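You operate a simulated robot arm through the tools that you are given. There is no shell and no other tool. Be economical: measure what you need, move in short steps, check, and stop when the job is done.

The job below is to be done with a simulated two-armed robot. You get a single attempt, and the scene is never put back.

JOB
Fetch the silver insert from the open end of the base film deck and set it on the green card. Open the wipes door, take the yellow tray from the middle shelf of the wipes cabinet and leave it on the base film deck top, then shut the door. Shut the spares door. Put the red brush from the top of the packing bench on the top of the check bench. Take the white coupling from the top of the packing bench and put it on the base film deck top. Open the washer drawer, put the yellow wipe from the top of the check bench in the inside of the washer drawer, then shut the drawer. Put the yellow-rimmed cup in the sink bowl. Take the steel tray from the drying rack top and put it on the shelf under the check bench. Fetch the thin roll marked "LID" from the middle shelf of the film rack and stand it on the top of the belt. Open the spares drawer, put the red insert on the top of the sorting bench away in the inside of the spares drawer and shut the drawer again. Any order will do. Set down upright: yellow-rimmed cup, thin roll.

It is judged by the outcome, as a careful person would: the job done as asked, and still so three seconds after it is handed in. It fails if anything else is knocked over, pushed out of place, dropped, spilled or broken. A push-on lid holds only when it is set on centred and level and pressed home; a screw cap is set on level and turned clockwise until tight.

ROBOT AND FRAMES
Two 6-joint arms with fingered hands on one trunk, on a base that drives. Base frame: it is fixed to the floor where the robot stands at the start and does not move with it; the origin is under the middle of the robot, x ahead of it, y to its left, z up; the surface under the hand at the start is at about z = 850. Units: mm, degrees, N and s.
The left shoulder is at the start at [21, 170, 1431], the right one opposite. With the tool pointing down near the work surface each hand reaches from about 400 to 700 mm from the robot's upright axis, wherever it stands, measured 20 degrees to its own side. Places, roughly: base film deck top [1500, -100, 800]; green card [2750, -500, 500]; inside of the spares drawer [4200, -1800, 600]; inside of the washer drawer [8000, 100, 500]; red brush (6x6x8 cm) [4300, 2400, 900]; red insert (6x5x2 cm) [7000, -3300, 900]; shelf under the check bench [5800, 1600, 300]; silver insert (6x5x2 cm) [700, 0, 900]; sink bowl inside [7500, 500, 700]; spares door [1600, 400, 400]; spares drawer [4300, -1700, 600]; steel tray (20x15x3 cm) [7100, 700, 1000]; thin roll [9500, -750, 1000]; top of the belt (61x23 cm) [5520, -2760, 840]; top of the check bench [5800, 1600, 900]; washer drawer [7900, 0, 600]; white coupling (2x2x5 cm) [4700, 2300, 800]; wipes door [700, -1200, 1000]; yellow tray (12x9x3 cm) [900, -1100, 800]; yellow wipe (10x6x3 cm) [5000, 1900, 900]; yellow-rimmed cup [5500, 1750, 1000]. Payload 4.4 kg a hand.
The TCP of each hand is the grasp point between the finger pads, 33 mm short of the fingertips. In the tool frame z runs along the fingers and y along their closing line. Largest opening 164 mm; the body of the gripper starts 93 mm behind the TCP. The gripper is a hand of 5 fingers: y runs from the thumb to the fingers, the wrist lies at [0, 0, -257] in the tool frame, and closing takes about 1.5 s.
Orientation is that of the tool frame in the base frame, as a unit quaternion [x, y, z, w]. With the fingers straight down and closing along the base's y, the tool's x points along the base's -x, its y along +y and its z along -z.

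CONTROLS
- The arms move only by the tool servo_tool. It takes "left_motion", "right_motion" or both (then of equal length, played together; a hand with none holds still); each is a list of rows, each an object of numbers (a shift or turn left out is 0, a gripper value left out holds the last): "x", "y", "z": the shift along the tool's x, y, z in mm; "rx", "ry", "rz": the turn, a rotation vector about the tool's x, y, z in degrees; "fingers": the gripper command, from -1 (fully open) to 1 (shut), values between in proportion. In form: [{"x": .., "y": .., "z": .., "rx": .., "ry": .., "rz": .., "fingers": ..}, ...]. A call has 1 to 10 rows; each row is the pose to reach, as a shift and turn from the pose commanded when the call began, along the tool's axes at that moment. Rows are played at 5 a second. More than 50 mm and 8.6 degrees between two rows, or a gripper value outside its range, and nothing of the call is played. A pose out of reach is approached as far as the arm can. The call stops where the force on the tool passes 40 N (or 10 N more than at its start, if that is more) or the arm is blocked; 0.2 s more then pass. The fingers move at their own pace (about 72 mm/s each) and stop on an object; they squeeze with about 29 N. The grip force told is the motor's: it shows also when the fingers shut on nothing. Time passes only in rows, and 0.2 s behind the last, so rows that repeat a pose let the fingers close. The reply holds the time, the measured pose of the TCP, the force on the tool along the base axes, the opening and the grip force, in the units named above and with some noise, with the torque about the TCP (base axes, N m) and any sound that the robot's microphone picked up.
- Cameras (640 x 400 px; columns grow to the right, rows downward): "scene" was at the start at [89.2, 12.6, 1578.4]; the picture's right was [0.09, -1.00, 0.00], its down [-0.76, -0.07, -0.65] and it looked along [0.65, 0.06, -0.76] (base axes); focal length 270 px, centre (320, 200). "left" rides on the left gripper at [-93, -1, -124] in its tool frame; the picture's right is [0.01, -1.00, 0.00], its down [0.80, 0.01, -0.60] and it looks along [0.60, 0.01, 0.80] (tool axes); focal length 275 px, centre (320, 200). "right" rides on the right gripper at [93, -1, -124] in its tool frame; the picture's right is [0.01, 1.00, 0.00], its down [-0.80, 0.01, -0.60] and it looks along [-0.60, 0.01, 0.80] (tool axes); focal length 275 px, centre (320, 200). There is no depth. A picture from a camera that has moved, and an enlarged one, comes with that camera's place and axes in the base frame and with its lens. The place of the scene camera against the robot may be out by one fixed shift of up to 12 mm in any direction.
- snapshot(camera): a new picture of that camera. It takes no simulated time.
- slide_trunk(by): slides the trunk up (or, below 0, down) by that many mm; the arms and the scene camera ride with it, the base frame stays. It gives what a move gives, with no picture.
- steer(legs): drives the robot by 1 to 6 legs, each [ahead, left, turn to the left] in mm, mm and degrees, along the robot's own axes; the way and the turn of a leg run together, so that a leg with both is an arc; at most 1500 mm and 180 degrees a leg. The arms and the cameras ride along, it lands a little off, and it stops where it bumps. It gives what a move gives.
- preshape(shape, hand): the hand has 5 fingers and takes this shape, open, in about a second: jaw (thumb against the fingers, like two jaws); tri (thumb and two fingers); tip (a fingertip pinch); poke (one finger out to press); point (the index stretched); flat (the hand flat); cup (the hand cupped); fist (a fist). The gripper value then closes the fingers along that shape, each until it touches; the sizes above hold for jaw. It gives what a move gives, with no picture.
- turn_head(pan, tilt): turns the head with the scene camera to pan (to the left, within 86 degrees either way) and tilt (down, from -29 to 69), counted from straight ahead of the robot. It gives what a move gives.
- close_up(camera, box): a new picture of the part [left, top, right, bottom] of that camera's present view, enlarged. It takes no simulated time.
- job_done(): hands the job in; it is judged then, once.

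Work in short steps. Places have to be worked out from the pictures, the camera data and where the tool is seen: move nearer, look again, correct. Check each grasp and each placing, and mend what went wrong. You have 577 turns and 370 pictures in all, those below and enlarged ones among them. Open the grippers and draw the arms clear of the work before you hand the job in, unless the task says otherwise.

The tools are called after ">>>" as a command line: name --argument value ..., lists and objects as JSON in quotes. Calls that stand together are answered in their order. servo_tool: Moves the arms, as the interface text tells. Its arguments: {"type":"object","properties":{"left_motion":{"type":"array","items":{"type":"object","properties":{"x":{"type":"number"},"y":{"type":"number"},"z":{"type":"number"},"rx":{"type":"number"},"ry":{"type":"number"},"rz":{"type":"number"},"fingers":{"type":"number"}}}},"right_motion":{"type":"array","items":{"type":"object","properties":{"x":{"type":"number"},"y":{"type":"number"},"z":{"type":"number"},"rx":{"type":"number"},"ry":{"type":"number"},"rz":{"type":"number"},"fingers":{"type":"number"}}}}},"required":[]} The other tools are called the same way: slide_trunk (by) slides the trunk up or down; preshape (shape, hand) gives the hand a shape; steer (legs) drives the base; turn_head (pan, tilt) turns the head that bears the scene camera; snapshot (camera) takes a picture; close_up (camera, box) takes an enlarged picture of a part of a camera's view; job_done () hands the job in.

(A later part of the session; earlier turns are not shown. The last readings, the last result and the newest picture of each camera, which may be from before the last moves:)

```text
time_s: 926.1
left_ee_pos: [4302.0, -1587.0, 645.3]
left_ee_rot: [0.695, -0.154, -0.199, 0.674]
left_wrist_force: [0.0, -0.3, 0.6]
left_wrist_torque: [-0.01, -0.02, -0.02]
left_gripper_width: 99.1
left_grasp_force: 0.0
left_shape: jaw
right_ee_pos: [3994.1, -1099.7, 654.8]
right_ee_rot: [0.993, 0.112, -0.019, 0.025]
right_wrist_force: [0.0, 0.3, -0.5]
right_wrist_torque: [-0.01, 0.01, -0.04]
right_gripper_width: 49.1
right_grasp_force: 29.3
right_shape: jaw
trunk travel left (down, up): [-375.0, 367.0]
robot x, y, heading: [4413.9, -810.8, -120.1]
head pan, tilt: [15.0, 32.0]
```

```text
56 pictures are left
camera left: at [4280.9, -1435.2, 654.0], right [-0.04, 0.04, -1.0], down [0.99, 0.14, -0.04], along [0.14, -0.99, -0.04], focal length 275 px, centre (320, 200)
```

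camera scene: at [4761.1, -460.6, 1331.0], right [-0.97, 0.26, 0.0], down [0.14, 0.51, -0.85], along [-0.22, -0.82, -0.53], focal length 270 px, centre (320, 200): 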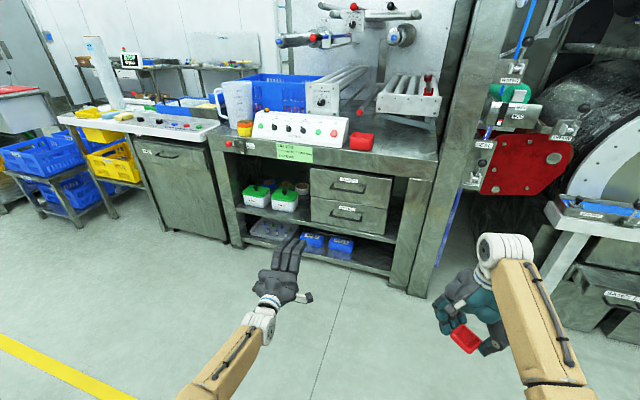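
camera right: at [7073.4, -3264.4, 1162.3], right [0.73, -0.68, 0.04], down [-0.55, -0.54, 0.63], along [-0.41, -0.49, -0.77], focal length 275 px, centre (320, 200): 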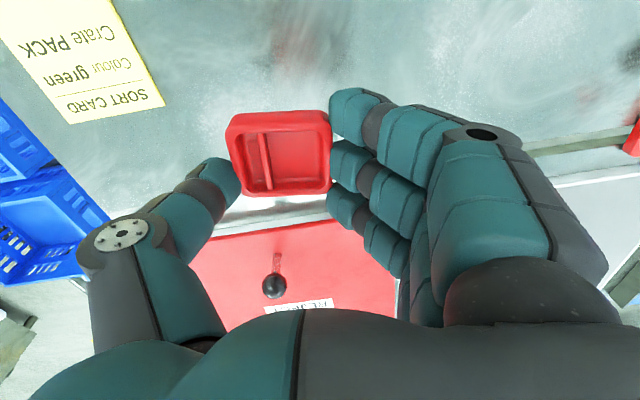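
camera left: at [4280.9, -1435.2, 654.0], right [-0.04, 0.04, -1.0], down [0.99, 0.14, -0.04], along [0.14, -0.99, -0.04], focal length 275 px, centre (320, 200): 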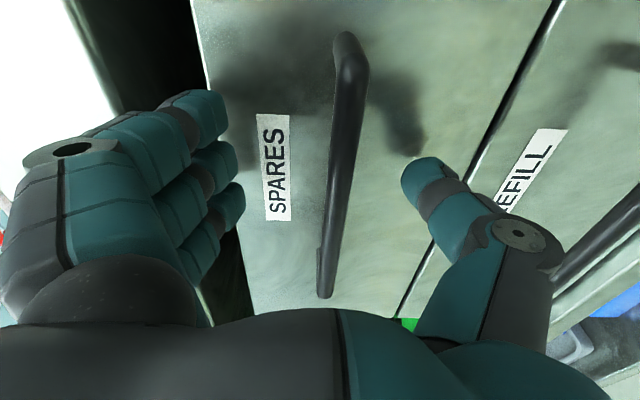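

>>> steer --legs '[[20, 0, 0]]'

>>> servo_tool --left_motion '[{"z": 0}, {"fingers": 0.2}, {"fingers": 0.4}, {"fingers": 0.4}, {"fingers": 0.4}]'

>>> snapshot --camera "left"

```text
time_s: 926.9
left_ee_pos: [4297.2, -1597.7, 645.6]
left_ee_rot: [0.693, -0.151, -0.201, 0.675]
left_wrist_force: [4.4, 8.1, 3.4]
left_wrist_torque: [-0.36, 0.2, -0.29]
left_gripper_width: 98.7
left_grasp_force: 0.0
left_shape: jaw
right_ee_pos: [3988.8, -1113.8, 657.1]
right_ee_rot: [0.993, 0.112, -0.02, 0.026]
right_wrist_force: [0.0, -1.0, 0.5]
right_wrist_torque: [-0.03, -0.01, 0.0]
right_gripper_width: 48.8
right_grasp_force: 29.4
right_shape: jaw
trunk travel left (down, up): [-375.0, 367.0]
robot x, y, heading: [4410.5, -821.7, -119.8]
head pan, tilt: [15.0, 32.0]
stopped in leg 1: the force on the tool passed its limit at 66 N (the readings are from after the stop); the commanded pose is now the measured one
```

```text
time_s: 928.1
left_ee_pos: [4297.8, -1598.1, 660.8]
left_ee_rot: [0.681, -0.146, -0.206, 0.687]
left_wrist_force: [16.9, 29.9, 21.5]
left_wrist_torque: [-2.06, 2.49, -0.64]
left_gripper_width: 55.8
left_grasp_force: 28.9
left_shape: jaw
right_ee_pos: [3990.0, -1110.8, 657.2]
right_ee_rot: [0.993, 0.113, -0.021, 0.027]
right_wrist_force: [0.1, 0.2, -0.2]
right_wrist_torque: [0.0, -0.04, 0.05]
right_gripper_width: 48.7
right_grasp_force: 29.6
right_shape: jaw
trunk travel left (down, up): [-375.0, 367.0]
robot x, y, heading: [4407.6, -821.4, -119.8]
head pan, tilt: [15.0, 32.0]
stopped in row 5 (left hand): the force on the tool passed its limit at 52 N (the readings are from after the stop); the commanded pose is now the measured one
```

```text
55 pictures are left
camera left: at [4276.0, -1444.7, 665.0], right [-0.07, 0.01, -1.0], down [0.99, 0.14, -0.07], along [0.14, -0.99, -0.02], focal length 275 px, centre (320, 200)
```

left: 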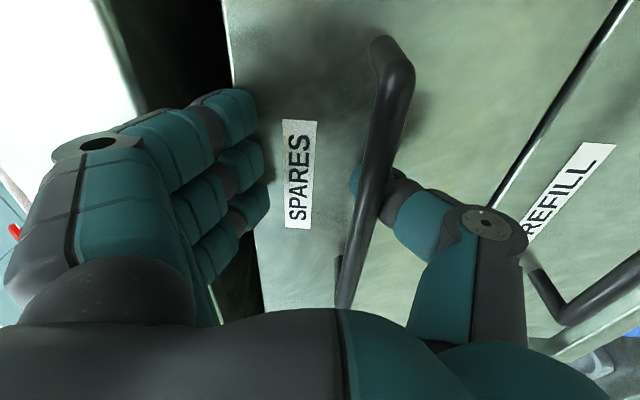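

The thumb is behind the bar. I back off 8 mm and close completely.

>>> servo_tool --left_motion '[{"z": -9}, {"z": -9, "fingers": 0.6}, {"z": -9, "fingers": 1}, {"z": -9, "fingers": 1}, {"z": -9, "fingers": 1}, {"z": -9, "fingers": 1}]'

>>> snapshot --camera "left"

```text
time_s: 929.5
left_ee_pos: [4300.6, -1591.8, 659.8]
left_ee_rot: [0.682, -0.146, -0.205, 0.687]
left_wrist_force: [11.7, -13.6, 27.4]
left_wrist_torque: [-0.28, 2.64, 0.7]
left_gripper_width: 55.1
left_grasp_force: 29.3
left_shape: jaw
right_ee_pos: [3988.7, -1114.3, 657.1]
right_ee_rot: [0.993, 0.111, -0.021, 0.025]
right_wrist_force: [0.0, 0.5, -0.1]
right_wrist_torque: [0.0, 0.0, 0.05]
right_gripper_width: 48.6
right_grasp_force: 28.8
right_shape: jaw
trunk travel left (down, up): [-375.0, 367.0]
robot x, y, heading: [4409.4, -825.0, -120.0]
head pan, tilt: [15.0, 32.0]
```

```text
54 pictures are left
camera left: at [4279.7, -1439.3, 664.0], right [-0.07, 0.01, -1.0], down [0.99, 0.14, -0.07], along [0.14, -0.99, -0.02], focal length 275 px, centre (320, 200)
```

left: 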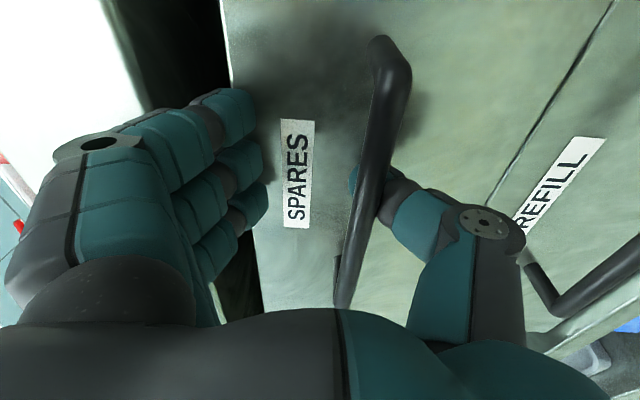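

The thumb is hooked behind the bar. I try pulling.

>>> steer --legs '[[-120, 0, 0]]'

>>> snapshot --camera "left"

```text
time_s: 930.5
left_ee_pos: [4331.8, -1545.1, 663.9]
left_ee_rot: [0.679, -0.144, -0.206, 0.69]
left_wrist_force: [2.3, -1.4, 5.1]
left_wrist_torque: [-0.03, 0.51, 0.04]
left_gripper_width: 53.3
left_grasp_force: 29.1
left_shape: jaw
right_ee_pos: [4019.6, -1062.4, 655.9]
right_ee_rot: [0.993, 0.112, -0.02, 0.025]
right_wrist_force: [-0.7, 0.1, -0.8]
right_wrist_torque: [0.07, -0.03, -0.01]
right_gripper_width: 48.8
right_grasp_force: 28.9
right_shape: jaw
trunk travel left (down, up): [-375.0, 367.0]
robot x, y, heading: [4434.6, -769.7, -119.8]
head pan, tilt: [15.0, 32.0]
stopped in leg 1: the force on the tool passed its limit at 43 N (the readings are from after the stop); the commanded pose is now the measured one
```

```text
53 pictures are left
camera left: at [4309.9, -1391.2, 666.4], right [-0.08, 0.0, -1.0], down [0.99, 0.14, -0.08], along [0.14, -0.99, -0.01], focal length 275 px, centre (320, 200)
```

left: 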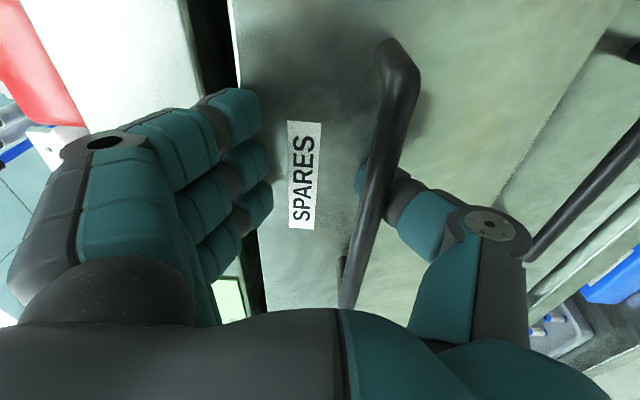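

The drawer follows. I keep pulling.

>>> steer --legs '[[-100, 0, 0]]'

>>> steer --legs '[[-90, 0, 0]]'

>>> turn_head --pan 10 --tilt 45

>>> snapshot --camera "scene"

```text
time_s: 931.7
left_ee_pos: [4386.7, -1457.3, 664.6]
left_ee_rot: [0.678, -0.145, -0.205, 0.691]
left_wrist_force: [30.8, -18.0, 11.0]
left_wrist_torque: [-0.63, 1.56, 0.5]
left_gripper_width: 53.3
left_grasp_force: 29.2
left_shape: jaw
right_ee_pos: [4069.3, -974.0, 657.1]
right_ee_rot: [0.993, 0.112, -0.021, 0.024]
right_wrist_force: [0.1, -0.5, -0.8]
right_wrist_torque: [-0.01, 0.0, -0.02]
right_gripper_width: 49.0
right_grasp_force: 28.9
right_shape: jaw
trunk travel left (down, up): [-375.0, 367.0]
robot x, y, heading: [4488.8, -681.7, -119.9]
head pan, tilt: [15.0, 32.0]
```

```text
time_s: 932.8
left_ee_pos: [4429.5, -1377.0, 657.4]
left_ee_rot: [0.682, -0.146, -0.204, 0.687]
left_wrist_force: [-0.7, -0.5, -16.9]
left_wrist_torque: [0.01, -0.03, 0.02]
left_gripper_width: 40.9
left_grasp_force: 29.5
left_shape: jaw
right_ee_pos: [4112.6, -897.2, 654.8]
right_ee_rot: [0.993, 0.113, -0.02, 0.024]
right_wrist_force: [-0.4, 0.1, -0.6]
right_wrist_torque: [-0.02, 0.03, 0.03]
right_gripper_width: 48.8
right_grasp_force: 28.9
right_shape: jaw
trunk travel left (down, up): [-375.0, 367.0]
robot x, y, heading: [4533.8, -603.5, -119.8]
head pan, tilt: [15.0, 32.0]
```

```text
time_s: 933.5
left_ee_pos: [4430.2, -1377.3, 655.6]
left_ee_rot: [0.684, -0.146, -0.204, 0.685]
left_wrist_force: [-4.8, -6.6, -14.4]
left_wrist_torque: [-0.11, 0.09, 0.04]
left_gripper_width: 40.2
left_grasp_force: 28.8
left_shape: jaw
right_ee_pos: [4112.8, -897.0, 654.8]
right_ee_rot: [0.993, 0.112, -0.019, 0.025]
right_wrist_force: [-0.1, -0.2, -0.9]
right_wrist_torque: [0.01, 0.02, 0.05]
right_gripper_width: 48.8
right_grasp_force: 29.1
right_shape: jaw
trunk travel left (down, up): [-375.0, 367.0]
robot x, y, heading: [4534.1, -606.9, -120.1]
head pan, tilt: [10.0, 45.0]
```

```text
52 pictures are left
camera scene: at [4490.1, -708.0, 1275.0], right [-0.94, 0.34, 0.0], down [0.24, 0.67, -0.71], along [-0.24, -0.66, -0.71], focal length 270 px, centre (320, 200)
```

scene: 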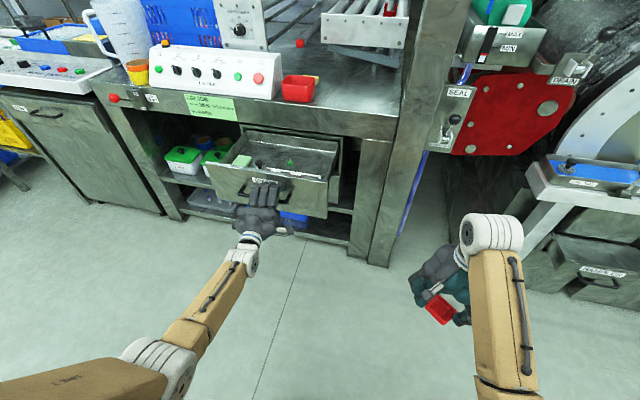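

The drawer is open, about 230 mm, with some parts inside. I release the handle and back off.

>>> servo_tool --left_motion '[{"fingers": 0.2}, {"fingers": -0.2}, {"fingers": -0.2}, {"fingers": -0.2}]'

>>> steer --legs '[[-220, 0, 0]]'

>>> close_up --camera "scene" --box '[180, 60, 380, 220]'

```text
time_s: 934.5
left_ee_pos: [4428.8, -1377.7, 658.9]
left_ee_rot: [0.681, -0.146, -0.203, 0.688]
left_wrist_force: [0.8, 0.4, -0.4]
left_wrist_torque: [-0.03, 0.01, -0.01]
left_gripper_width: 97.6
left_grasp_force: 0.0
left_shape: jaw
right_ee_pos: [4112.5, -894.3, 655.5]
right_ee_rot: [0.993, 0.112, -0.021, 0.025]
right_wrist_force: [-0.4, 0.1, -0.8]
right_wrist_torque: [-0.01, 0.0, 0.0]
right_gripper_width: 48.5
right_grasp_force: 28.5
right_shape: jaw
trunk travel left (down, up): [-375.0, 367.0]
robot x, y, heading: [4531.1, -603.4, -119.8]
head pan, tilt: [10.0, 45.0]
```

```text
time_s: 936.2
left_ee_pos: [4537.8, -1190.0, 660.9]
left_ee_rot: [0.682, -0.146, -0.204, 0.687]
left_wrist_force: [0.4, -0.2, 0.1]
left_wrist_torque: [-0.01, 0.0, -0.03]
left_gripper_width: 97.3
left_grasp_force: 0.1
left_shape: jaw
right_ee_pos: [4219.1, -709.8, 656.4]
right_ee_rot: [0.993, 0.113, -0.02, 0.027]
right_wrist_force: [0.0, 0.3, -0.8]
right_wrist_torque: [-0.06, -0.01, 0.0]
right_gripper_width: 48.8
right_grasp_force: 28.9
right_shape: jaw
trunk travel left (down, up): [-375.0, 367.0]
robot x, y, heading: [4639.7, -416.0, -119.8]
head pan, tilt: [10.0, 45.0]
```

```text
2.50 times, centred on (280, 140) of scene
camera zoom: at [4597.8, -518.7, 1275.3], right [-0.94, 0.34, 0.0], down [0.24, 0.67, -0.71], along [-0.24, -0.67, -0.71], focal length 676 px, centre (420, 350)
```

zoom: 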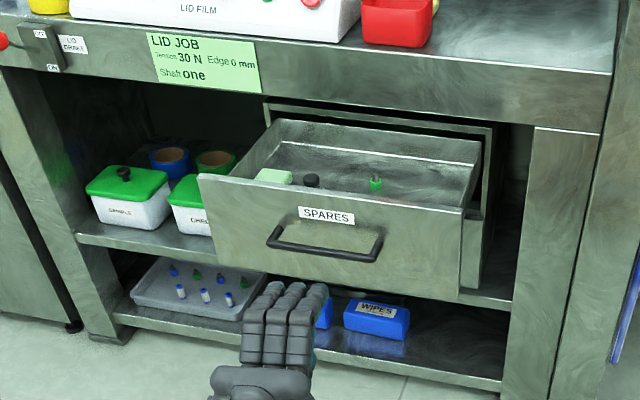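

The drawer has free space at its right side. I raise, turn left so that the right hand leads, and move the insert over it.

>>> slide_trunk --by 180

>>> steer --legs '[[0, 0, 35]]'

```text
time_s: 938.2
left_ee_pos: [4537.2, -1190.4, 838.3]
left_ee_rot: [0.682, -0.146, -0.204, 0.687]
left_wrist_force: [1.3, 0.6, 0.0]
left_wrist_torque: [0.0, 0.04, -0.01]
left_gripper_width: 97.6
left_grasp_force: 0.1
left_shape: jaw
right_ee_pos: [4220.5, -710.2, 834.9]
right_ee_rot: [0.993, 0.113, -0.02, 0.025]
right_wrist_force: [0.2, -0.7, -0.5]
right_wrist_torque: [-0.05, 0.03, -0.01]
right_gripper_width: 48.7
right_grasp_force: 29.3
right_shape: jaw
trunk travel left (down, up): [-555.0, 187.0]
robot x, y, heading: [4641.9, -416.3, -119.8]
head pan, tilt: [10.0, 45.0]
```

```text
time_s: 940.2
left_ee_pos: [4995.2, -1112.9, 839.2]
left_ee_rot: [0.695, 0.064, 0.01, 0.717]
left_wrist_force: [-0.4, -1.0, -0.2]
left_wrist_torque: [-0.04, 0.02, -0.03]
left_gripper_width: 97.6
left_grasp_force: 0.0
left_shape: jaw
right_ee_pos: [4459.8, -897.5, 836.4]
right_ee_rot: [0.914, 0.404, -0.011, 0.03]
right_wrist_force: [-0.3, 0.2, -0.5]
right_wrist_torque: [-0.04, 0.01, 0.0]
right_gripper_width: 49.2
right_grasp_force: 28.9
right_shape: jaw
trunk travel left (down, up): [-555.0, 187.0]
robot x, y, heading: [4643.3, -419.6, -85.4]
head pan, tilt: [10.0, 45.0]
```

>>> steer --legs '[[400, -185, 0]]'

>>> snapshot --camera "right"

>>> turn_head --pan -20 --tilt 45

>>> snapshot --camera "scene"

```text
time_s: 942.9
left_ee_pos: [4845.6, -1529.7, 839.1]
left_ee_rot: [0.694, 0.064, 0.011, 0.717]
left_wrist_force: [0.2, 0.3, -0.6]
left_wrist_torque: [-0.03, -0.01, 0.01]
left_gripper_width: 97.7
left_grasp_force: 0.1
left_shape: jaw
right_ee_pos: [4311.7, -1316.1, 835.3]
right_ee_rot: [0.914, 0.403, -0.011, 0.029]
right_wrist_force: [0.3, 0.0, -0.3]
right_wrist_torque: [0.02, 0.0, 0.01]
right_gripper_width: 49.1
right_grasp_force: 29.1
right_shape: jaw
trunk travel left (down, up): [-555.0, 187.0]
robot x, y, heading: [4490.7, -833.0, -84.9]
head pan, tilt: [10.0, 45.0]
```

```text
50 pictures are left
camera right: at [4373.0, -1238.6, 954.4], right [0.75, -0.66, 0.05], down [-0.53, -0.56, 0.63], along [-0.4, -0.5, -0.77], focal length 275 px, centre (320, 200)
```

right: 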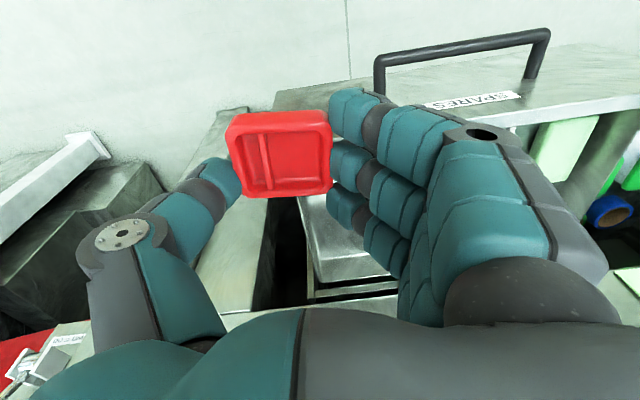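

```text
time_s: 943.9
left_ee_pos: [4845.6, -1529.3, 838.2]
left_ee_rot: [0.694, 0.065, 0.011, 0.717]
left_wrist_force: [-0.6, -0.3, 0.3]
left_wrist_torque: [-0.05, 0.01, 0.02]
left_gripper_width: 97.6
left_grasp_force: 0.1
left_shape: jaw
right_ee_pos: [4311.5, -1315.2, 836.2]
right_ee_rot: [0.914, 0.404, -0.012, 0.03]
right_wrist_force: [0.0, 0.2, -0.8]
right_wrist_torque: [0.0, 0.04, 0.01]
right_gripper_width: 48.7
right_grasp_force: 29.0
right_shape: jaw
trunk travel left (down, up): [-555.0, 187.0]
robot x, y, heading: [4490.8, -834.4, -85.1]
head pan, tilt: [-20.0, 45.0]
```

```text
49 pictures are left
camera scene: at [4472.4, -921.3, 1456.1], right [-0.97, 0.26, 0.0], down [0.18, 0.68, -0.71], along [-0.18, -0.68, -0.71], focal length 270 px, centre (320, 200)
```

scene: 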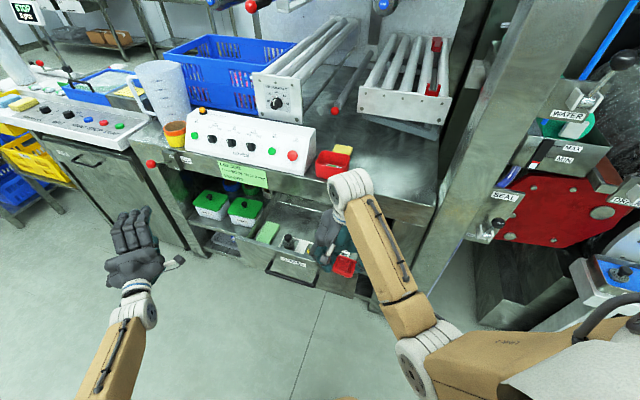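

I need about 84 mm further left and 117 deeper – that's straight ahead 144.

>>> steer --legs '[[142, 2, 0]]'

>>> snapshot --camera "right"

```text
time_s: 945.2
left_ee_pos: [4862.8, -1665.9, 839.2]
left_ee_rot: [0.695, 0.066, 0.012, 0.716]
left_wrist_force: [0.2, -0.6, -0.3]
left_wrist_torque: [-0.01, 0.0, -0.03]
left_gripper_width: 97.6
left_grasp_force: 0.1
left_shape: jaw
right_ee_pos: [4327.9, -1455.0, 836.0]
right_ee_rot: [0.913, 0.406, -0.012, 0.029]
right_wrist_force: [-0.1, 0.0, -0.5]
right_wrist_torque: [0.03, 0.02, 0.01]
right_gripper_width: 48.8
right_grasp_force: 29.2
right_shape: jaw
trunk travel left (down, up): [-555.0, 187.0]
robot x, y, heading: [4507.8, -968.4, -84.5]
head pan, tilt: [-20.0, 45.0]
```

```text
48 pictures are left
camera right: at [4389.6, -1377.7, 954.1], right [0.75, -0.66, 0.04], down [-0.53, -0.56, 0.63], along [-0.39, -0.5, -0.77], focal length 275 px, centre (320, 200)
```

right: 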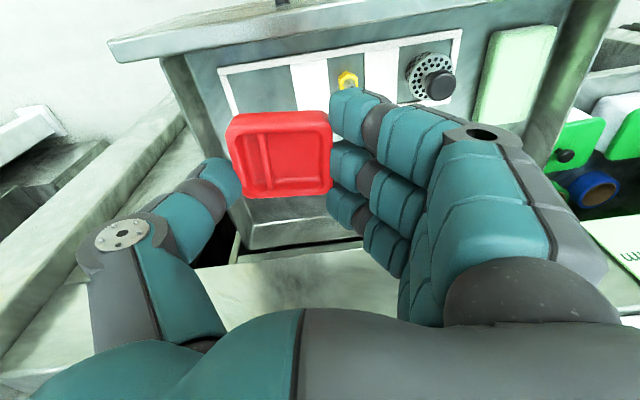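

The drawer floor has a few small parts; I shift 20 mm away from the nut and lower.

>>> servo_tool --right_motion '[{"y": -10}, {"y": -20}]'

>>> slide_trunk --by -110

>>> snapshot --camera "right"

```text
time_s: 945.8
left_ee_pos: [4861.8, -1664.2, 840.2]
left_ee_rot: [0.695, 0.065, 0.012, 0.716]
left_wrist_force: [0.1, -0.2, -0.4]
left_wrist_torque: [0.0, 0.0, -0.01]
left_gripper_width: 97.4
left_grasp_force: 0.1
left_shape: jaw
right_ee_pos: [4313.5, -1438.7, 835.1]
right_ee_rot: [0.913, 0.406, -0.011, 0.031]
right_wrist_force: [-0.8, 0.5, -0.2]
right_wrist_torque: [-0.01, -0.03, -0.03]
right_gripper_width: 48.6
right_grasp_force: 29.1
right_shape: jaw
trunk travel left (down, up): [-555.0, 187.0]
robot x, y, heading: [4503.3, -969.3, -84.9]
head pan, tilt: [-20.0, 45.0]
```

```text
time_s: 947.2
left_ee_pos: [4862.1, -1664.3, 729.2]
left_ee_rot: [0.693, 0.066, 0.013, 0.717]
left_wrist_force: [0.7, 0.4, -0.4]
left_wrist_torque: [0.04, 0.0, 0.01]
left_gripper_width: 97.5
left_grasp_force: 0.1
left_shape: jaw
right_ee_pos: [4313.4, -1441.2, 725.3]
right_ee_rot: [0.913, 0.406, -0.011, 0.03]
right_wrist_force: [-0.1, -0.2, -0.9]
right_wrist_torque: [0.03, 0.02, 0.0]
right_gripper_width: 48.3
right_grasp_force: 29.1
right_shape: jaw
trunk travel left (down, up): [-445.0, 297.0]
robot x, y, heading: [4504.4, -971.8, -84.6]
head pan, tilt: [-20.0, 45.0]
```

```text
47 pictures are left
camera right: at [4374.6, -1362.9, 844.1], right [0.75, -0.66, 0.05], down [-0.53, -0.56, 0.63], along [-0.39, -0.5, -0.77], focal length 275 px, centre (320, 200)
```

right: 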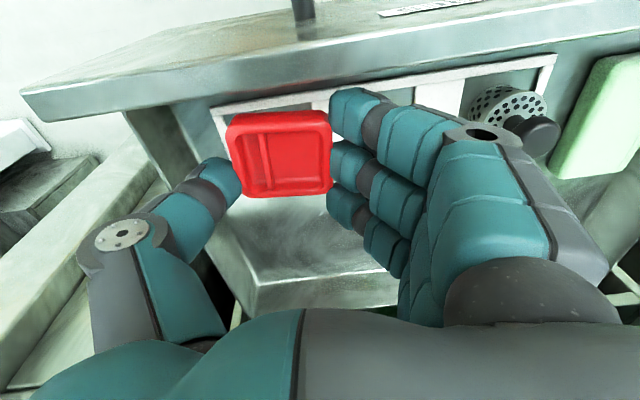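

>>> slide_trunk --by -45

>>> snapshot --camera "right"

```text
time_s: 948.1
left_ee_pos: [4862.9, -1664.5, 685.0]
left_ee_rot: [0.694, 0.067, 0.012, 0.717]
left_wrist_force: [-0.1, 0.5, 0.0]
left_wrist_torque: [0.03, 0.0, -0.01]
left_gripper_width: 97.4
left_grasp_force: 0.1
left_shape: jaw
right_ee_pos: [4313.8, -1440.1, 679.3]
right_ee_rot: [0.913, 0.405, -0.012, 0.032]
right_wrist_force: [-0.3, -0.4, 0.2]
right_wrist_torque: [-0.01, -0.02, 0.02]
right_gripper_width: 48.9
right_grasp_force: 28.6
right_shape: jaw
trunk travel left (down, up): [-400.0, 342.0]
robot x, y, heading: [4505.6, -974.0, -84.6]
head pan, tilt: [-20.0, 45.0]
```

```text
46 pictures are left
camera right: at [4374.5, -1362.8, 798.4], right [0.75, -0.66, 0.05], down [-0.53, -0.56, 0.64], along [-0.39, -0.5, -0.77], focal length 275 px, centre (320, 200)
```

right: 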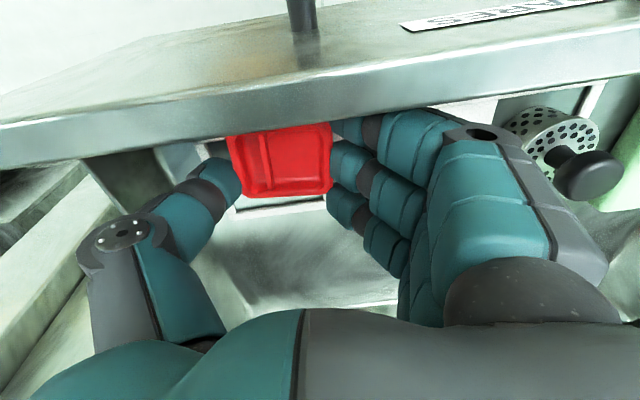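

I go 20 mm deeper for clearance from the drawer front, then lower to contact.

>>> steer --legs '[[17, -12, 0]]'

>>> slide_trunk --by -20

>>> slide_trunk --by -15

```text
time_s: 948.9
left_ee_pos: [4852.5, -1683.9, 684.2]
left_ee_rot: [0.694, 0.066, 0.012, 0.717]
left_wrist_force: [0.2, -0.2, -0.8]
left_wrist_torque: [0.02, -0.03, 0.04]
left_gripper_width: 97.5
left_grasp_force: 0.0
left_shape: jaw
right_ee_pos: [4302.1, -1458.7, 679.1]
right_ee_rot: [0.913, 0.406, -0.012, 0.03]
right_wrist_force: [-0.3, -1.0, -0.5]
right_wrist_torque: [0.01, -0.03, -0.03]
right_gripper_width: 48.7
right_grasp_force: 29.0
right_shape: jaw
trunk travel left (down, up): [-400.0, 342.0]
robot x, y, heading: [4497.2, -989.2, -84.9]
head pan, tilt: [-20.0, 45.0]
```

```text
time_s: 949.4
left_ee_pos: [4851.9, -1681.7, 669.7]
left_ee_rot: [0.695, 0.066, 0.011, 0.716]
left_wrist_force: [-0.5, -1.0, 0.0]
left_wrist_torque: [-0.02, 0.02, 0.01]
left_gripper_width: 97.3
left_grasp_force: 0.0
left_shape: jaw
right_ee_pos: [4304.6, -1460.7, 670.1]
right_ee_rot: [0.912, 0.407, -0.013, 0.038]
right_wrist_force: [-3.7, 4.3, 17.6]
right_wrist_torque: [0.7, -0.22, 0.24]
right_gripper_width: 50.5
right_grasp_force: 29.1
right_shape: jaw
trunk travel left (down, up): [-386.0, 356.0]
robot x, y, heading: [4493.9, -988.3, -84.7]
head pan, tilt: [-20.0, 45.0]
stopped: the force on the tool passed its limit at 51 N (the readings are from after the stop); the commanded pose is now the measured one
```

```text
time_s: 949.7
left_ee_pos: [4851.5, -1683.2, 666.9]
left_ee_rot: [0.694, 0.067, 0.011, 0.716]
left_wrist_force: [0.4, -0.2, 0.5]
left_wrist_torque: [0.01, -0.02, 0.01]
left_gripper_width: 97.4
left_grasp_force: 0.1
left_shape: jaw
right_ee_pos: [4303.7, -1463.0, 669.9]
right_ee_rot: [0.911, 0.409, -0.015, 0.043]
right_wrist_force: [-5.1, 5.2, 20.5]
right_wrist_torque: [0.83, -0.29, 0.31]
right_gripper_width: 51.2
right_grasp_force: 29.0
right_shape: jaw
trunk travel left (down, up): [-382.0, 359.0]
robot x, y, heading: [4490.0, -990.1, -84.7]
head pan, tilt: [-20.0, 45.0]
stopped: the force on the tool passed its limit at 48 N (the readings are from after the stop); the commanded pose is now the measured one
```

Contact with the drawer floor. I ease up 4 and release with a small opening.

>>> slide_trunk --by 6

>>> servo_tool --right_motion '[{"fingers": 0.3}, {"fingers": 0.2}, {"fingers": 0.15}, {"fingers": 0.15}]'

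>>> slide_trunk --by 170

>>> snapshot --camera "right"

```text
time_s: 950.3
left_ee_pos: [4851.8, -1683.1, 671.6]
left_ee_rot: [0.695, 0.067, 0.012, 0.716]
left_wrist_force: [-0.3, 0.2, 0.2]
left_wrist_torque: [-0.02, -0.02, -0.02]
left_gripper_width: 97.4
left_grasp_force: 0.1
left_shape: jaw
right_ee_pos: [4304.0, -1463.4, 674.7]
right_ee_rot: [0.912, 0.407, -0.014, 0.041]
right_wrist_force: [0.4, 0.4, 0.3]
right_wrist_torque: [0.0, -0.04, 0.0]
right_gripper_width: 49.7
right_grasp_force: 29.0
right_shape: jaw
trunk travel left (down, up): [-388.0, 353.0]
robot x, y, heading: [4493.3, -994.1, -84.7]
head pan, tilt: [-20.0, 45.0]
```

```text
time_s: 951.3
left_ee_pos: [4851.2, -1683.7, 671.3]
left_ee_rot: [0.695, 0.066, 0.012, 0.716]
left_wrist_force: [-1.1, 0.4, -0.2]
left_wrist_torque: [0.0, 0.03, 0.02]
left_gripper_width: 97.6
left_grasp_force: 0.1
left_shape: jaw
right_ee_pos: [4304.1, -1464.1, 674.0]
right_ee_rot: [0.912, 0.407, -0.014, 0.041]
right_wrist_force: [-1.8, 1.6, 1.3]
right_wrist_torque: [0.02, 0.0, 0.02]
right_gripper_width: 68.3
right_grasp_force: 0.1
right_shape: jaw
trunk travel left (down, up): [-388.0, 353.0]
robot x, y, heading: [4493.9, -992.3, -85.0]
head pan, tilt: [-20.0, 45.0]
```

```text
time_s: 953.2
left_ee_pos: [4851.6, -1684.2, 840.7]
left_ee_rot: [0.695, 0.066, 0.012, 0.716]
left_wrist_force: [-0.2, 0.0, 0.1]
left_wrist_torque: [-0.02, 0.02, -0.02]
left_gripper_width: 97.5
left_grasp_force: 0.0
left_shape: jaw
right_ee_pos: [4304.1, -1463.4, 844.0]
right_ee_rot: [0.912, 0.408, -0.014, 0.042]
right_wrist_force: [-0.3, -0.8, 0.0]
right_wrist_torque: [0.03, -0.03, 0.01]
right_gripper_width: 68.8
right_grasp_force: 0.1
right_shape: jaw
trunk travel left (down, up): [-558.0, 183.0]
robot x, y, heading: [4494.3, -988.8, -84.9]
head pan, tilt: [-20.0, 45.0]
```

```text
45 pictures are left
camera right: at [4364.9, -1383.5, 961.5], right [0.75, -0.66, 0.06], down [-0.53, -0.55, 0.65], along [-0.39, -0.52, -0.76], focal length 275 px, centre (320, 200)
```

right: 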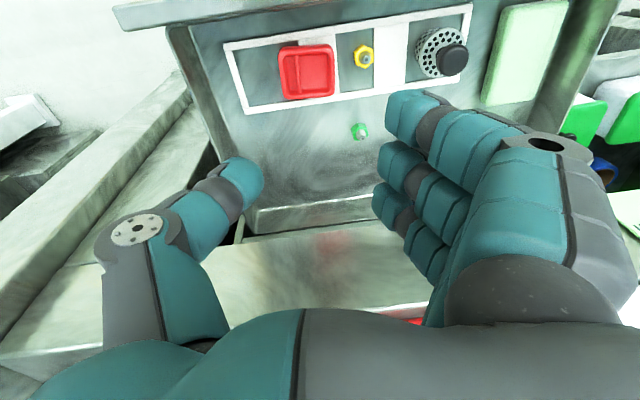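

The red insert lies in the drawer. I back out in front of the drawer, make a fist, lower it and push the drawer shut.

>>> steer --legs '[[-270, 190, 0]]'

>>> servo_tool --right_motion '[{"fingers": 0.6}, {"fingers": 1}, {"fingers": 1}, {"fingers": 1}, {"fingers": 1}]'

>>> slide_trunk --by -195

>>> snapshot --camera "scene"

```text
time_s: 955.3
left_ee_pos: [5019.2, -1407.7, 841.2]
left_ee_rot: [0.695, 0.065, 0.01, 0.716]
left_wrist_force: [0.3, -0.2, 0.3]
left_wrist_torque: [0.0, 0.0, 0.01]
left_gripper_width: 97.4
left_grasp_force: 0.0
left_shape: jaw
right_ee_pos: [4471.6, -1185.1, 843.5]
right_ee_rot: [0.913, 0.407, -0.014, 0.041]
right_wrist_force: [0.3, 0.6, 1.0]
right_wrist_torque: [-0.02, 0.02, -0.01]
right_gripper_width: 68.6
right_grasp_force: 0.0
right_shape: jaw
trunk travel left (down, up): [-558.0, 183.0]
robot x, y, heading: [4663.4, -715.0, -85.0]
head pan, tilt: [-20.0, 45.0]
```

```text
time_s: 956.5
left_ee_pos: [5019.1, -1405.7, 841.7]
left_ee_rot: [0.695, 0.065, 0.011, 0.716]
left_wrist_force: [-0.3, 0.1, -0.5]
left_wrist_torque: [0.01, 0.05, 0.0]
left_gripper_width: 97.4
left_grasp_force: 0.0
left_shape: jaw
right_ee_pos: [4471.4, -1185.9, 844.5]
right_ee_rot: [0.912, 0.407, -0.014, 0.041]
right_wrist_force: [0.5, 0.1, 0.4]
right_wrist_torque: [0.0, 0.0, -0.03]
right_gripper_width: 0.0
right_grasp_force: 28.4
right_shape: jaw
trunk travel left (down, up): [-558.0, 183.0]
robot x, y, heading: [4665.6, -714.2, -84.9]
head pan, tilt: [-20.0, 45.0]
```

```text
time_s: 958.7
left_ee_pos: [5018.5, -1407.4, 647.1]
left_ee_rot: [0.694, 0.065, 0.01, 0.717]
left_wrist_force: [0.0, -0.3, -0.5]
left_wrist_torque: [0.02, -0.03, -0.02]
left_gripper_width: 97.5
left_grasp_force: 0.2
left_shape: jaw
right_ee_pos: [4471.3, -1185.7, 649.9]
right_ee_rot: [0.913, 0.406, -0.014, 0.042]
right_wrist_force: [-0.5, 0.6, 0.5]
right_wrist_torque: [0.01, 0.01, -0.01]
right_gripper_width: 0.0
right_grasp_force: 29.0
right_shape: jaw
trunk travel left (down, up): [-363.0, 378.0]
robot x, y, heading: [4663.7, -713.9, -84.9]
head pan, tilt: [-20.0, 45.0]
```

```text
44 pictures are left
camera scene: at [4647.5, -823.9, 1263.9], right [-0.97, 0.26, 0.0], down [0.18, 0.68, -0.71], along [-0.18, -0.68, -0.71], focal length 270 px, centre (320, 200)
```

scene: 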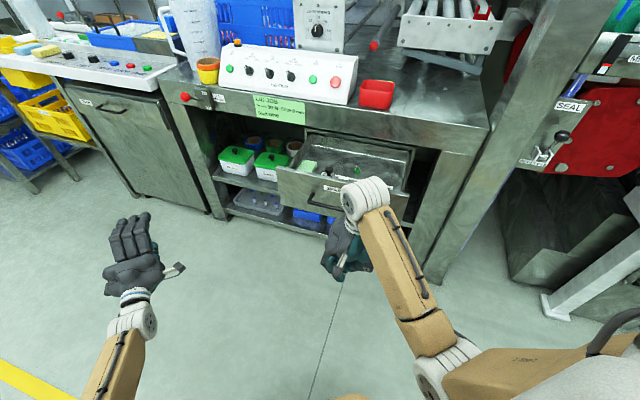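

I push the drawer in, in stages.

>>> steer --legs '[[116, -8, 0], [82, -57, 0]]'

>>> steer --legs '[[70, -49, 0]]'

>>> snapshot --camera "scene"

```text
time_s: 960.6
left_ee_pos: [4968.5, -1608.7, 645.9]
left_ee_rot: [0.695, 0.066, 0.011, 0.716]
left_wrist_force: [-0.6, -0.4, 0.2]
left_wrist_torque: [-0.03, 0.02, 0.0]
left_gripper_width: 97.6
left_grasp_force: 0.0
left_shape: jaw
right_ee_pos: [4423.7, -1387.5, 648.6]
right_ee_rot: [0.913, 0.405, -0.014, 0.041]
right_wrist_force: [0.2, 0.5, 0.0]
right_wrist_torque: [0.05, -0.03, -0.01]
right_gripper_width: 0.0
right_grasp_force: 29.1
right_shape: jaw
trunk travel left (down, up): [-363.0, 378.0]
robot x, y, heading: [4619.1, -916.6, -85.1]
head pan, tilt: [-20.0, 45.0]
```

```text
time_s: 961.7
left_ee_pos: [4926.8, -1684.0, 645.1]
left_ee_rot: [0.695, 0.065, 0.01, 0.716]
left_wrist_force: [0.2, -1.3, 0.2]
left_wrist_torque: [-0.04, 0.04, 0.04]
left_gripper_width: 97.8
left_grasp_force: 0.1
left_shape: jaw
right_ee_pos: [4380.5, -1462.1, 649.2]
right_ee_rot: [0.913, 0.406, -0.013, 0.042]
right_wrist_force: [-0.1, -0.1, 1.3]
right_wrist_torque: [0.0, 0.0, 0.01]
right_gripper_width: 0.1
right_grasp_force: 28.8
right_shape: jaw
trunk travel left (down, up): [-363.0, 378.0]
robot x, y, heading: [4573.9, -985.8, -84.7]
head pan, tilt: [-20.0, 45.0]
```

```text
43 pictures are left
camera scene: at [4556.7, -1100.5, 1263.6], right [-0.97, 0.26, 0.0], down [0.18, 0.68, -0.71], along [-0.18, -0.68, -0.71], focal length 270 px, centre (320, 200)
```

scene: 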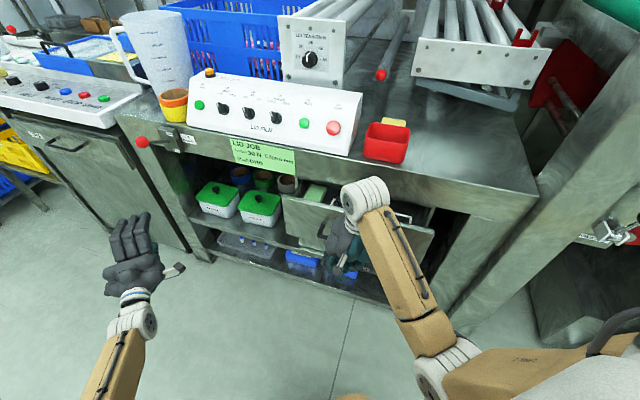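

>>> steer --legs '[[33, -23, 0]]'

>>> steer --legs '[[25, -17, 0]]'

>>> close_up --camera "scene" --box '[250, 120, 490, 330]'

```text
time_s: 962.6
left_ee_pos: [4906.3, -1718.8, 645.4]
left_ee_rot: [0.695, 0.064, 0.01, 0.716]
left_wrist_force: [-0.7, -0.1, 0.7]
left_wrist_torque: [-0.01, -0.01, 0.01]
left_gripper_width: 97.2
left_grasp_force: 0.0
left_shape: jaw
right_ee_pos: [4360.1, -1496.5, 648.2]
right_ee_rot: [0.913, 0.406, -0.015, 0.042]
right_wrist_force: [0.0, -0.7, -0.5]
right_wrist_torque: [0.02, 0.01, -0.01]
right_gripper_width: 0.0
right_grasp_force: 29.2
right_shape: jaw
trunk travel left (down, up): [-363.0, 378.0]
robot x, y, heading: [4552.7, -1020.0, -85.2]
head pan, tilt: [-20.0, 45.0]
```

```text
time_s: 963.4
left_ee_pos: [4891.3, -1745.8, 645.0]
left_ee_rot: [0.695, 0.064, 0.01, 0.716]
left_wrist_force: [-0.2, -0.2, -0.2]
left_wrist_torque: [0.0, 0.01, 0.02]
left_gripper_width: 97.5
left_grasp_force: 0.1
left_shape: jaw
right_ee_pos: [4343.2, -1523.3, 648.4]
right_ee_rot: [0.913, 0.405, -0.015, 0.041]
right_wrist_force: [-0.5, -0.5, 0.7]
right_wrist_torque: [0.0, 0.0, 0.0]
right_gripper_width: 0.2
right_grasp_force: 29.2
right_shape: jaw
trunk travel left (down, up): [-363.0, 378.0]
robot x, y, heading: [4541.7, -1054.8, -85.3]
head pan, tilt: [-20.0, 45.0]
```

```text
1.90 times, centred on (370, 225) of scene
camera zoom: at [4520.6, -1162.0, 1263.6], right [-0.97, 0.26, 0.0], down [0.18, 0.68, -0.71], along [-0.18, -0.68, -0.71], focal length 515 px, centre (225, 152)
```

zoom: 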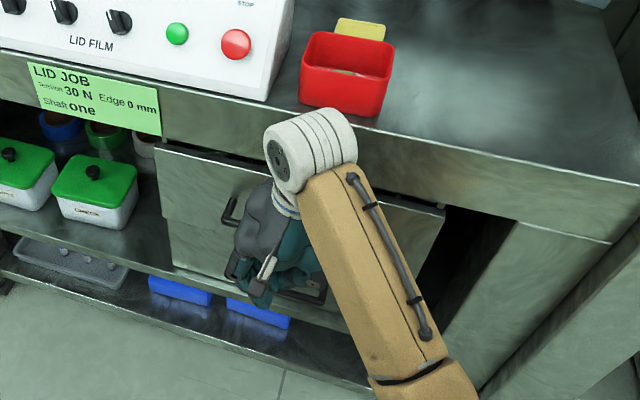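

Almost shut, but the wrist is near the red bin. I back off and use the horizontal left hand for the final push.

>>> steer --legs '[[-330, 231, 0], [0, 0, -35]]'

>>> servo_tool --left_motion '[{"fingers": 0.5}, {"fingers": 1}, {"fingers": 1}, {"fingers": 1}, {"fingers": 1}]'

>>> turn_head --pan 15 --tilt 40

>>> snapshot --camera "scene"

```text
time_s: 967.5
left_ee_pos: [4648.5, -1477.2, 646.1]
left_ee_rot: [0.684, -0.139, -0.197, 0.689]
left_wrist_force: [-0.9, -1.0, 0.5]
left_wrist_torque: [-0.01, 0.01, 0.01]
left_gripper_width: 97.6
left_grasp_force: 0.1
left_shape: jaw
right_ee_pos: [4317.0, -989.6, 649.6]
right_ee_rot: [0.991, 0.125, -0.026, 0.036]
right_wrist_force: [0.4, -0.4, 0.0]
right_wrist_torque: [-0.03, 0.0, -0.04]
right_gripper_width: 0.0
right_grasp_force: 29.1
right_shape: jaw
trunk travel left (down, up): [-363.0, 378.0]
robot x, y, heading: [4738.8, -704.9, -118.7]
head pan, tilt: [-20.0, 45.0]
```

```text
time_s: 968.7
left_ee_pos: [4649.2, -1477.8, 645.1]
left_ee_rot: [0.684, -0.138, -0.197, 0.689]
left_wrist_force: [0.4, 0.3, -0.1]
left_wrist_torque: [0.0, -0.02, 0.05]
left_gripper_width: 0.3
left_grasp_force: 29.2
left_shape: jaw
right_ee_pos: [4316.1, -991.1, 649.3]
right_ee_rot: [0.991, 0.125, -0.026, 0.037]
right_wrist_force: [0.2, -0.5, 0.2]
right_wrist_torque: [0.02, 0.02, 0.02]
right_gripper_width: 0.2
right_grasp_force: 28.4
right_shape: jaw
trunk travel left (down, up): [-363.0, 378.0]
robot x, y, heading: [4738.9, -705.9, -118.8]
head pan, tilt: [-20.0, 45.0]
```

```text
time_s: 969.7
left_ee_pos: [4649.9, -1478.3, 646.7]
left_ee_rot: [0.684, -0.14, -0.197, 0.688]
left_wrist_force: [0.7, 1.1, -0.1]
left_wrist_torque: [0.01, -0.02, -0.01]
left_gripper_width: 0.0
left_grasp_force: 29.3
left_shape: jaw
right_ee_pos: [4317.1, -990.5, 648.5]
right_ee_rot: [0.991, 0.125, -0.026, 0.036]
right_wrist_force: [-0.6, 0.6, 0.1]
right_wrist_torque: [0.01, -0.01, -0.01]
right_gripper_width: 0.1
right_grasp_force: 29.1
right_shape: jaw
trunk travel left (down, up): [-363.0, 378.0]
robot x, y, heading: [4739.4, -700.1, -118.6]
head pan, tilt: [15.0, 40.0]
```

```text
41 pictures are left
camera scene: at [4701.7, -813.6, 1271.0], right [-0.97, 0.24, 0.0], down [0.15, 0.62, -0.77], along [-0.18, -0.74, -0.64], focal length 270 px, centre (320, 200)
```

scene: 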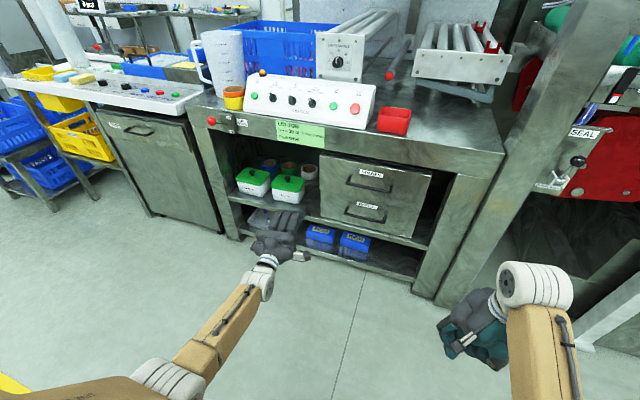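

>>> close_up --camera "scene" --box '[300, 140, 450, 250]'

```text
3.64 times, centred on (375, 195) of scene
camera zoom: at [4701.7, -813.6, 1271.0], right [-0.97, 0.24, 0.0], down [0.15, 0.62, -0.77], along [-0.18, -0.74, -0.64], focal length 984 px, centre (120, 218)
```

zoom: 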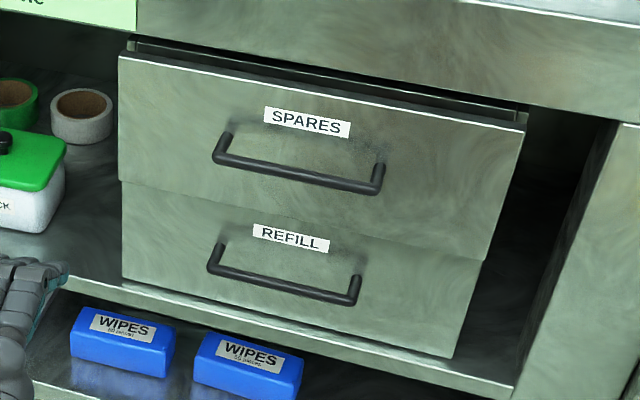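

It stands about 30 mm proud. I line the left fist up with the drawer and push it home.

>>> steer --legs '[[0, -236, 0], [110, 0, 0]]'

>>> steer --legs '[[60, 0, 0]]'

>>> steer --legs '[[40, 0, 0]]'

>>> snapshot --camera "scene"

```text
time_s: 972.3
left_ee_pos: [4377.5, -1454.9, 646.7]
left_ee_rot: [0.684, -0.14, -0.198, 0.688]
left_wrist_force: [0.2, 0.1, 0.2]
left_wrist_torque: [0.0, 0.0, 0.0]
left_gripper_width: 0.1
left_grasp_force: 29.1
left_shape: jaw
right_ee_pos: [4047.8, -966.3, 648.3]
right_ee_rot: [0.992, 0.122, -0.027, 0.036]
right_wrist_force: [0.5, 0.6, 0.1]
right_wrist_torque: [-0.01, 0.03, -0.03]
right_gripper_width: 0.0
right_grasp_force: 28.6
right_shape: jaw
trunk travel left (down, up): [-363.0, 378.0]
robot x, y, heading: [4468.2, -679.1, -119.0]
head pan, tilt: [15.0, 40.0]
```

```text
time_s: 973.3
left_ee_pos: [4350.8, -1506.9, 646.1]
left_ee_rot: [0.684, -0.14, -0.198, 0.688]
left_wrist_force: [0.0, -0.9, 0.1]
left_wrist_torque: [-0.05, 0.02, -0.02]
left_gripper_width: 0.0
left_grasp_force: 29.3
left_shape: jaw
right_ee_pos: [4018.9, -1017.4, 648.5]
right_ee_rot: [0.991, 0.123, -0.026, 0.035]
right_wrist_force: [0.5, -0.2, 0.3]
right_wrist_torque: [0.05, -0.02, -0.01]
right_gripper_width: 0.1
right_grasp_force: 28.9
right_shape: jaw
trunk travel left (down, up): [-363.0, 378.0]
robot x, y, heading: [4441.2, -732.3, -118.7]
head pan, tilt: [15.0, 40.0]
```

```text
time_s: 974.2
left_ee_pos: [4331.3, -1542.5, 646.6]
left_ee_rot: [0.684, -0.139, -0.199, 0.688]
left_wrist_force: [0.3, -0.2, 0.9]
left_wrist_torque: [-0.01, -0.01, 0.0]
left_gripper_width: 0.0
left_grasp_force: 28.8
left_shape: jaw
right_ee_pos: [3999.7, -1053.4, 649.1]
right_ee_rot: [0.991, 0.123, -0.027, 0.036]
right_wrist_force: [0.1, 0.6, -0.1]
right_wrist_torque: [-0.01, -0.01, -0.01]
right_gripper_width: 0.0
right_grasp_force: 28.6
right_shape: jaw
trunk travel left (down, up): [-363.0, 378.0]
robot x, y, heading: [4423.4, -768.0, -118.9]
head pan, tilt: [15.0, 40.0]
```

```text
39 pictures are left
camera scene: at [4385.8, -878.7, 1270.9], right [-0.97, 0.24, 0.0], down [0.15, 0.62, -0.77], along [-0.18, -0.74, -0.64], focal length 270 px, centre (320, 200)
```

scene: 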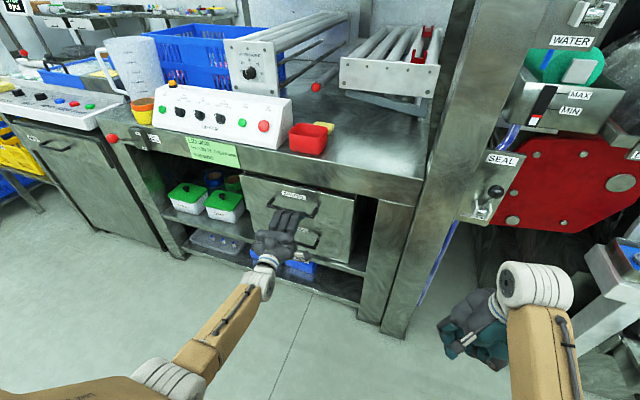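

>>> steer --legs '[[30, 0, 0]]'

>>> steer --legs '[[30, 0, 0]]'

>>> close_up --camera "scene" --box '[200, 140, 420, 310]'

```text
time_s: 975.1
left_ee_pos: [4320.9, -1560.9, 649.2]
left_ee_rot: [0.681, -0.138, -0.199, 0.691]
left_wrist_force: [3.5, 8.8, 4.7]
left_wrist_torque: [-0.06, 0.08, -0.12]
left_gripper_width: 0.3
left_grasp_force: 29.0
left_shape: jaw
right_ee_pos: [3989.5, -1074.7, 650.2]
right_ee_rot: [0.991, 0.124, -0.026, 0.037]
right_wrist_force: [0.5, 1.0, -0.3]
right_wrist_torque: [0.02, -0.03, -0.03]
right_gripper_width: 0.0
right_grasp_force: 28.6
right_shape: jaw
trunk travel left (down, up): [-363.0, 378.0]
robot x, y, heading: [4412.7, -789.8, -118.5]
head pan, tilt: [15.0, 40.0]
stopped in leg 1: the force on the tool passed its limit at 50 N (the readings are from after the stop); the commanded pose is now the measured one
```

```text
time_s: 975.8
left_ee_pos: [4319.9, -1562.8, 646.7]
left_ee_rot: [0.68, -0.137, -0.199, 0.692]
left_wrist_force: [7.0, 19.6, 9.7]
left_wrist_torque: [-0.09, 0.11, -0.14]
left_gripper_width: 0.3
left_grasp_force: 28.7
left_shape: jaw
right_ee_pos: [3986.1, -1079.8, 650.8]
right_ee_rot: [0.991, 0.124, -0.026, 0.039]
right_wrist_force: [0.1, -0.1, -0.4]
right_wrist_torque: [0.01, -0.02, 0.02]
right_gripper_width: 0.1
right_grasp_force: 28.9
right_shape: jaw
trunk travel left (down, up): [-363.0, 378.0]
robot x, y, heading: [4410.6, -791.0, -118.9]
head pan, tilt: [15.0, 40.0]
stopped in leg 1: the force on the tool passed its limit at 61 N (the readings are from after the stop); the commanded pose is now the measured one
```

```text
2.35 times, centred on (310, 225) of scene
camera zoom: at [4372.2, -902.4, 1271.3], right [-0.97, 0.24, 0.0], down [0.15, 0.62, -0.77], along [-0.18, -0.75, -0.64], focal length 636 px, centre (344, 141)
```

zoom: 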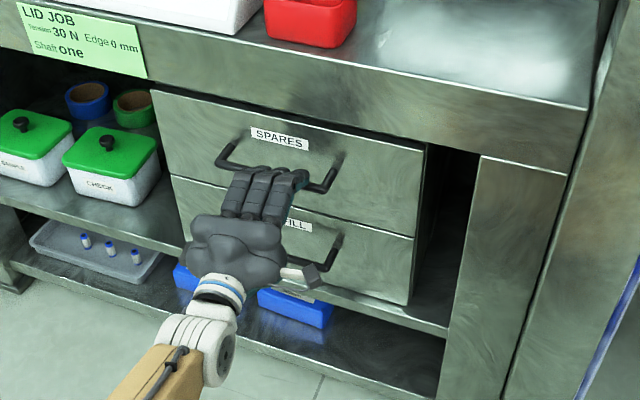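

The drawer is flush with its neighbour. I back off and verify.

>>> steer --legs '[[-350, 0, 0]]'

>>> close_up --camera "scene" --box '[220, 100, 440, 260]'

```text
time_s: 978.0
left_ee_pos: [4486.5, -1262.9, 643.4]
left_ee_rot: [0.682, -0.137, -0.198, 0.691]
left_wrist_force: [0.1, 0.7, 0.1]
left_wrist_torque: [-0.07, -0.01, -0.02]
left_gripper_width: 0.0
left_grasp_force: 29.4
left_shape: jaw
right_ee_pos: [4151.6, -781.2, 649.9]
right_ee_rot: [0.991, 0.124, -0.026, 0.038]
right_wrist_force: [0.1, -0.6, -0.7]
right_wrist_torque: [-0.04, -0.03, -0.01]
right_gripper_width: 0.1
right_grasp_force: 29.3
right_shape: jaw
trunk travel left (down, up): [-363.0, 378.0]
robot x, y, heading: [4570.8, -491.6, -118.6]
head pan, tilt: [15.0, 40.0]
```

```text
2.50 times, centred on (330, 180) of scene
camera zoom: at [4536.5, -603.2, 1271.0], right [-0.97, 0.23, 0.0], down [0.15, 0.62, -0.77], along [-0.18, -0.74, -0.64], focal length 676 px, centre (295, 250)
```

zoom: 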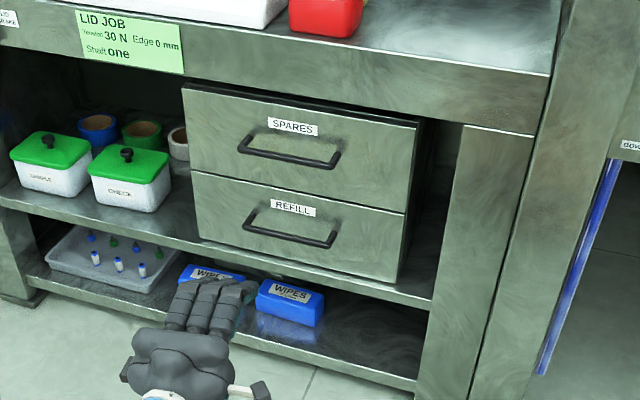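

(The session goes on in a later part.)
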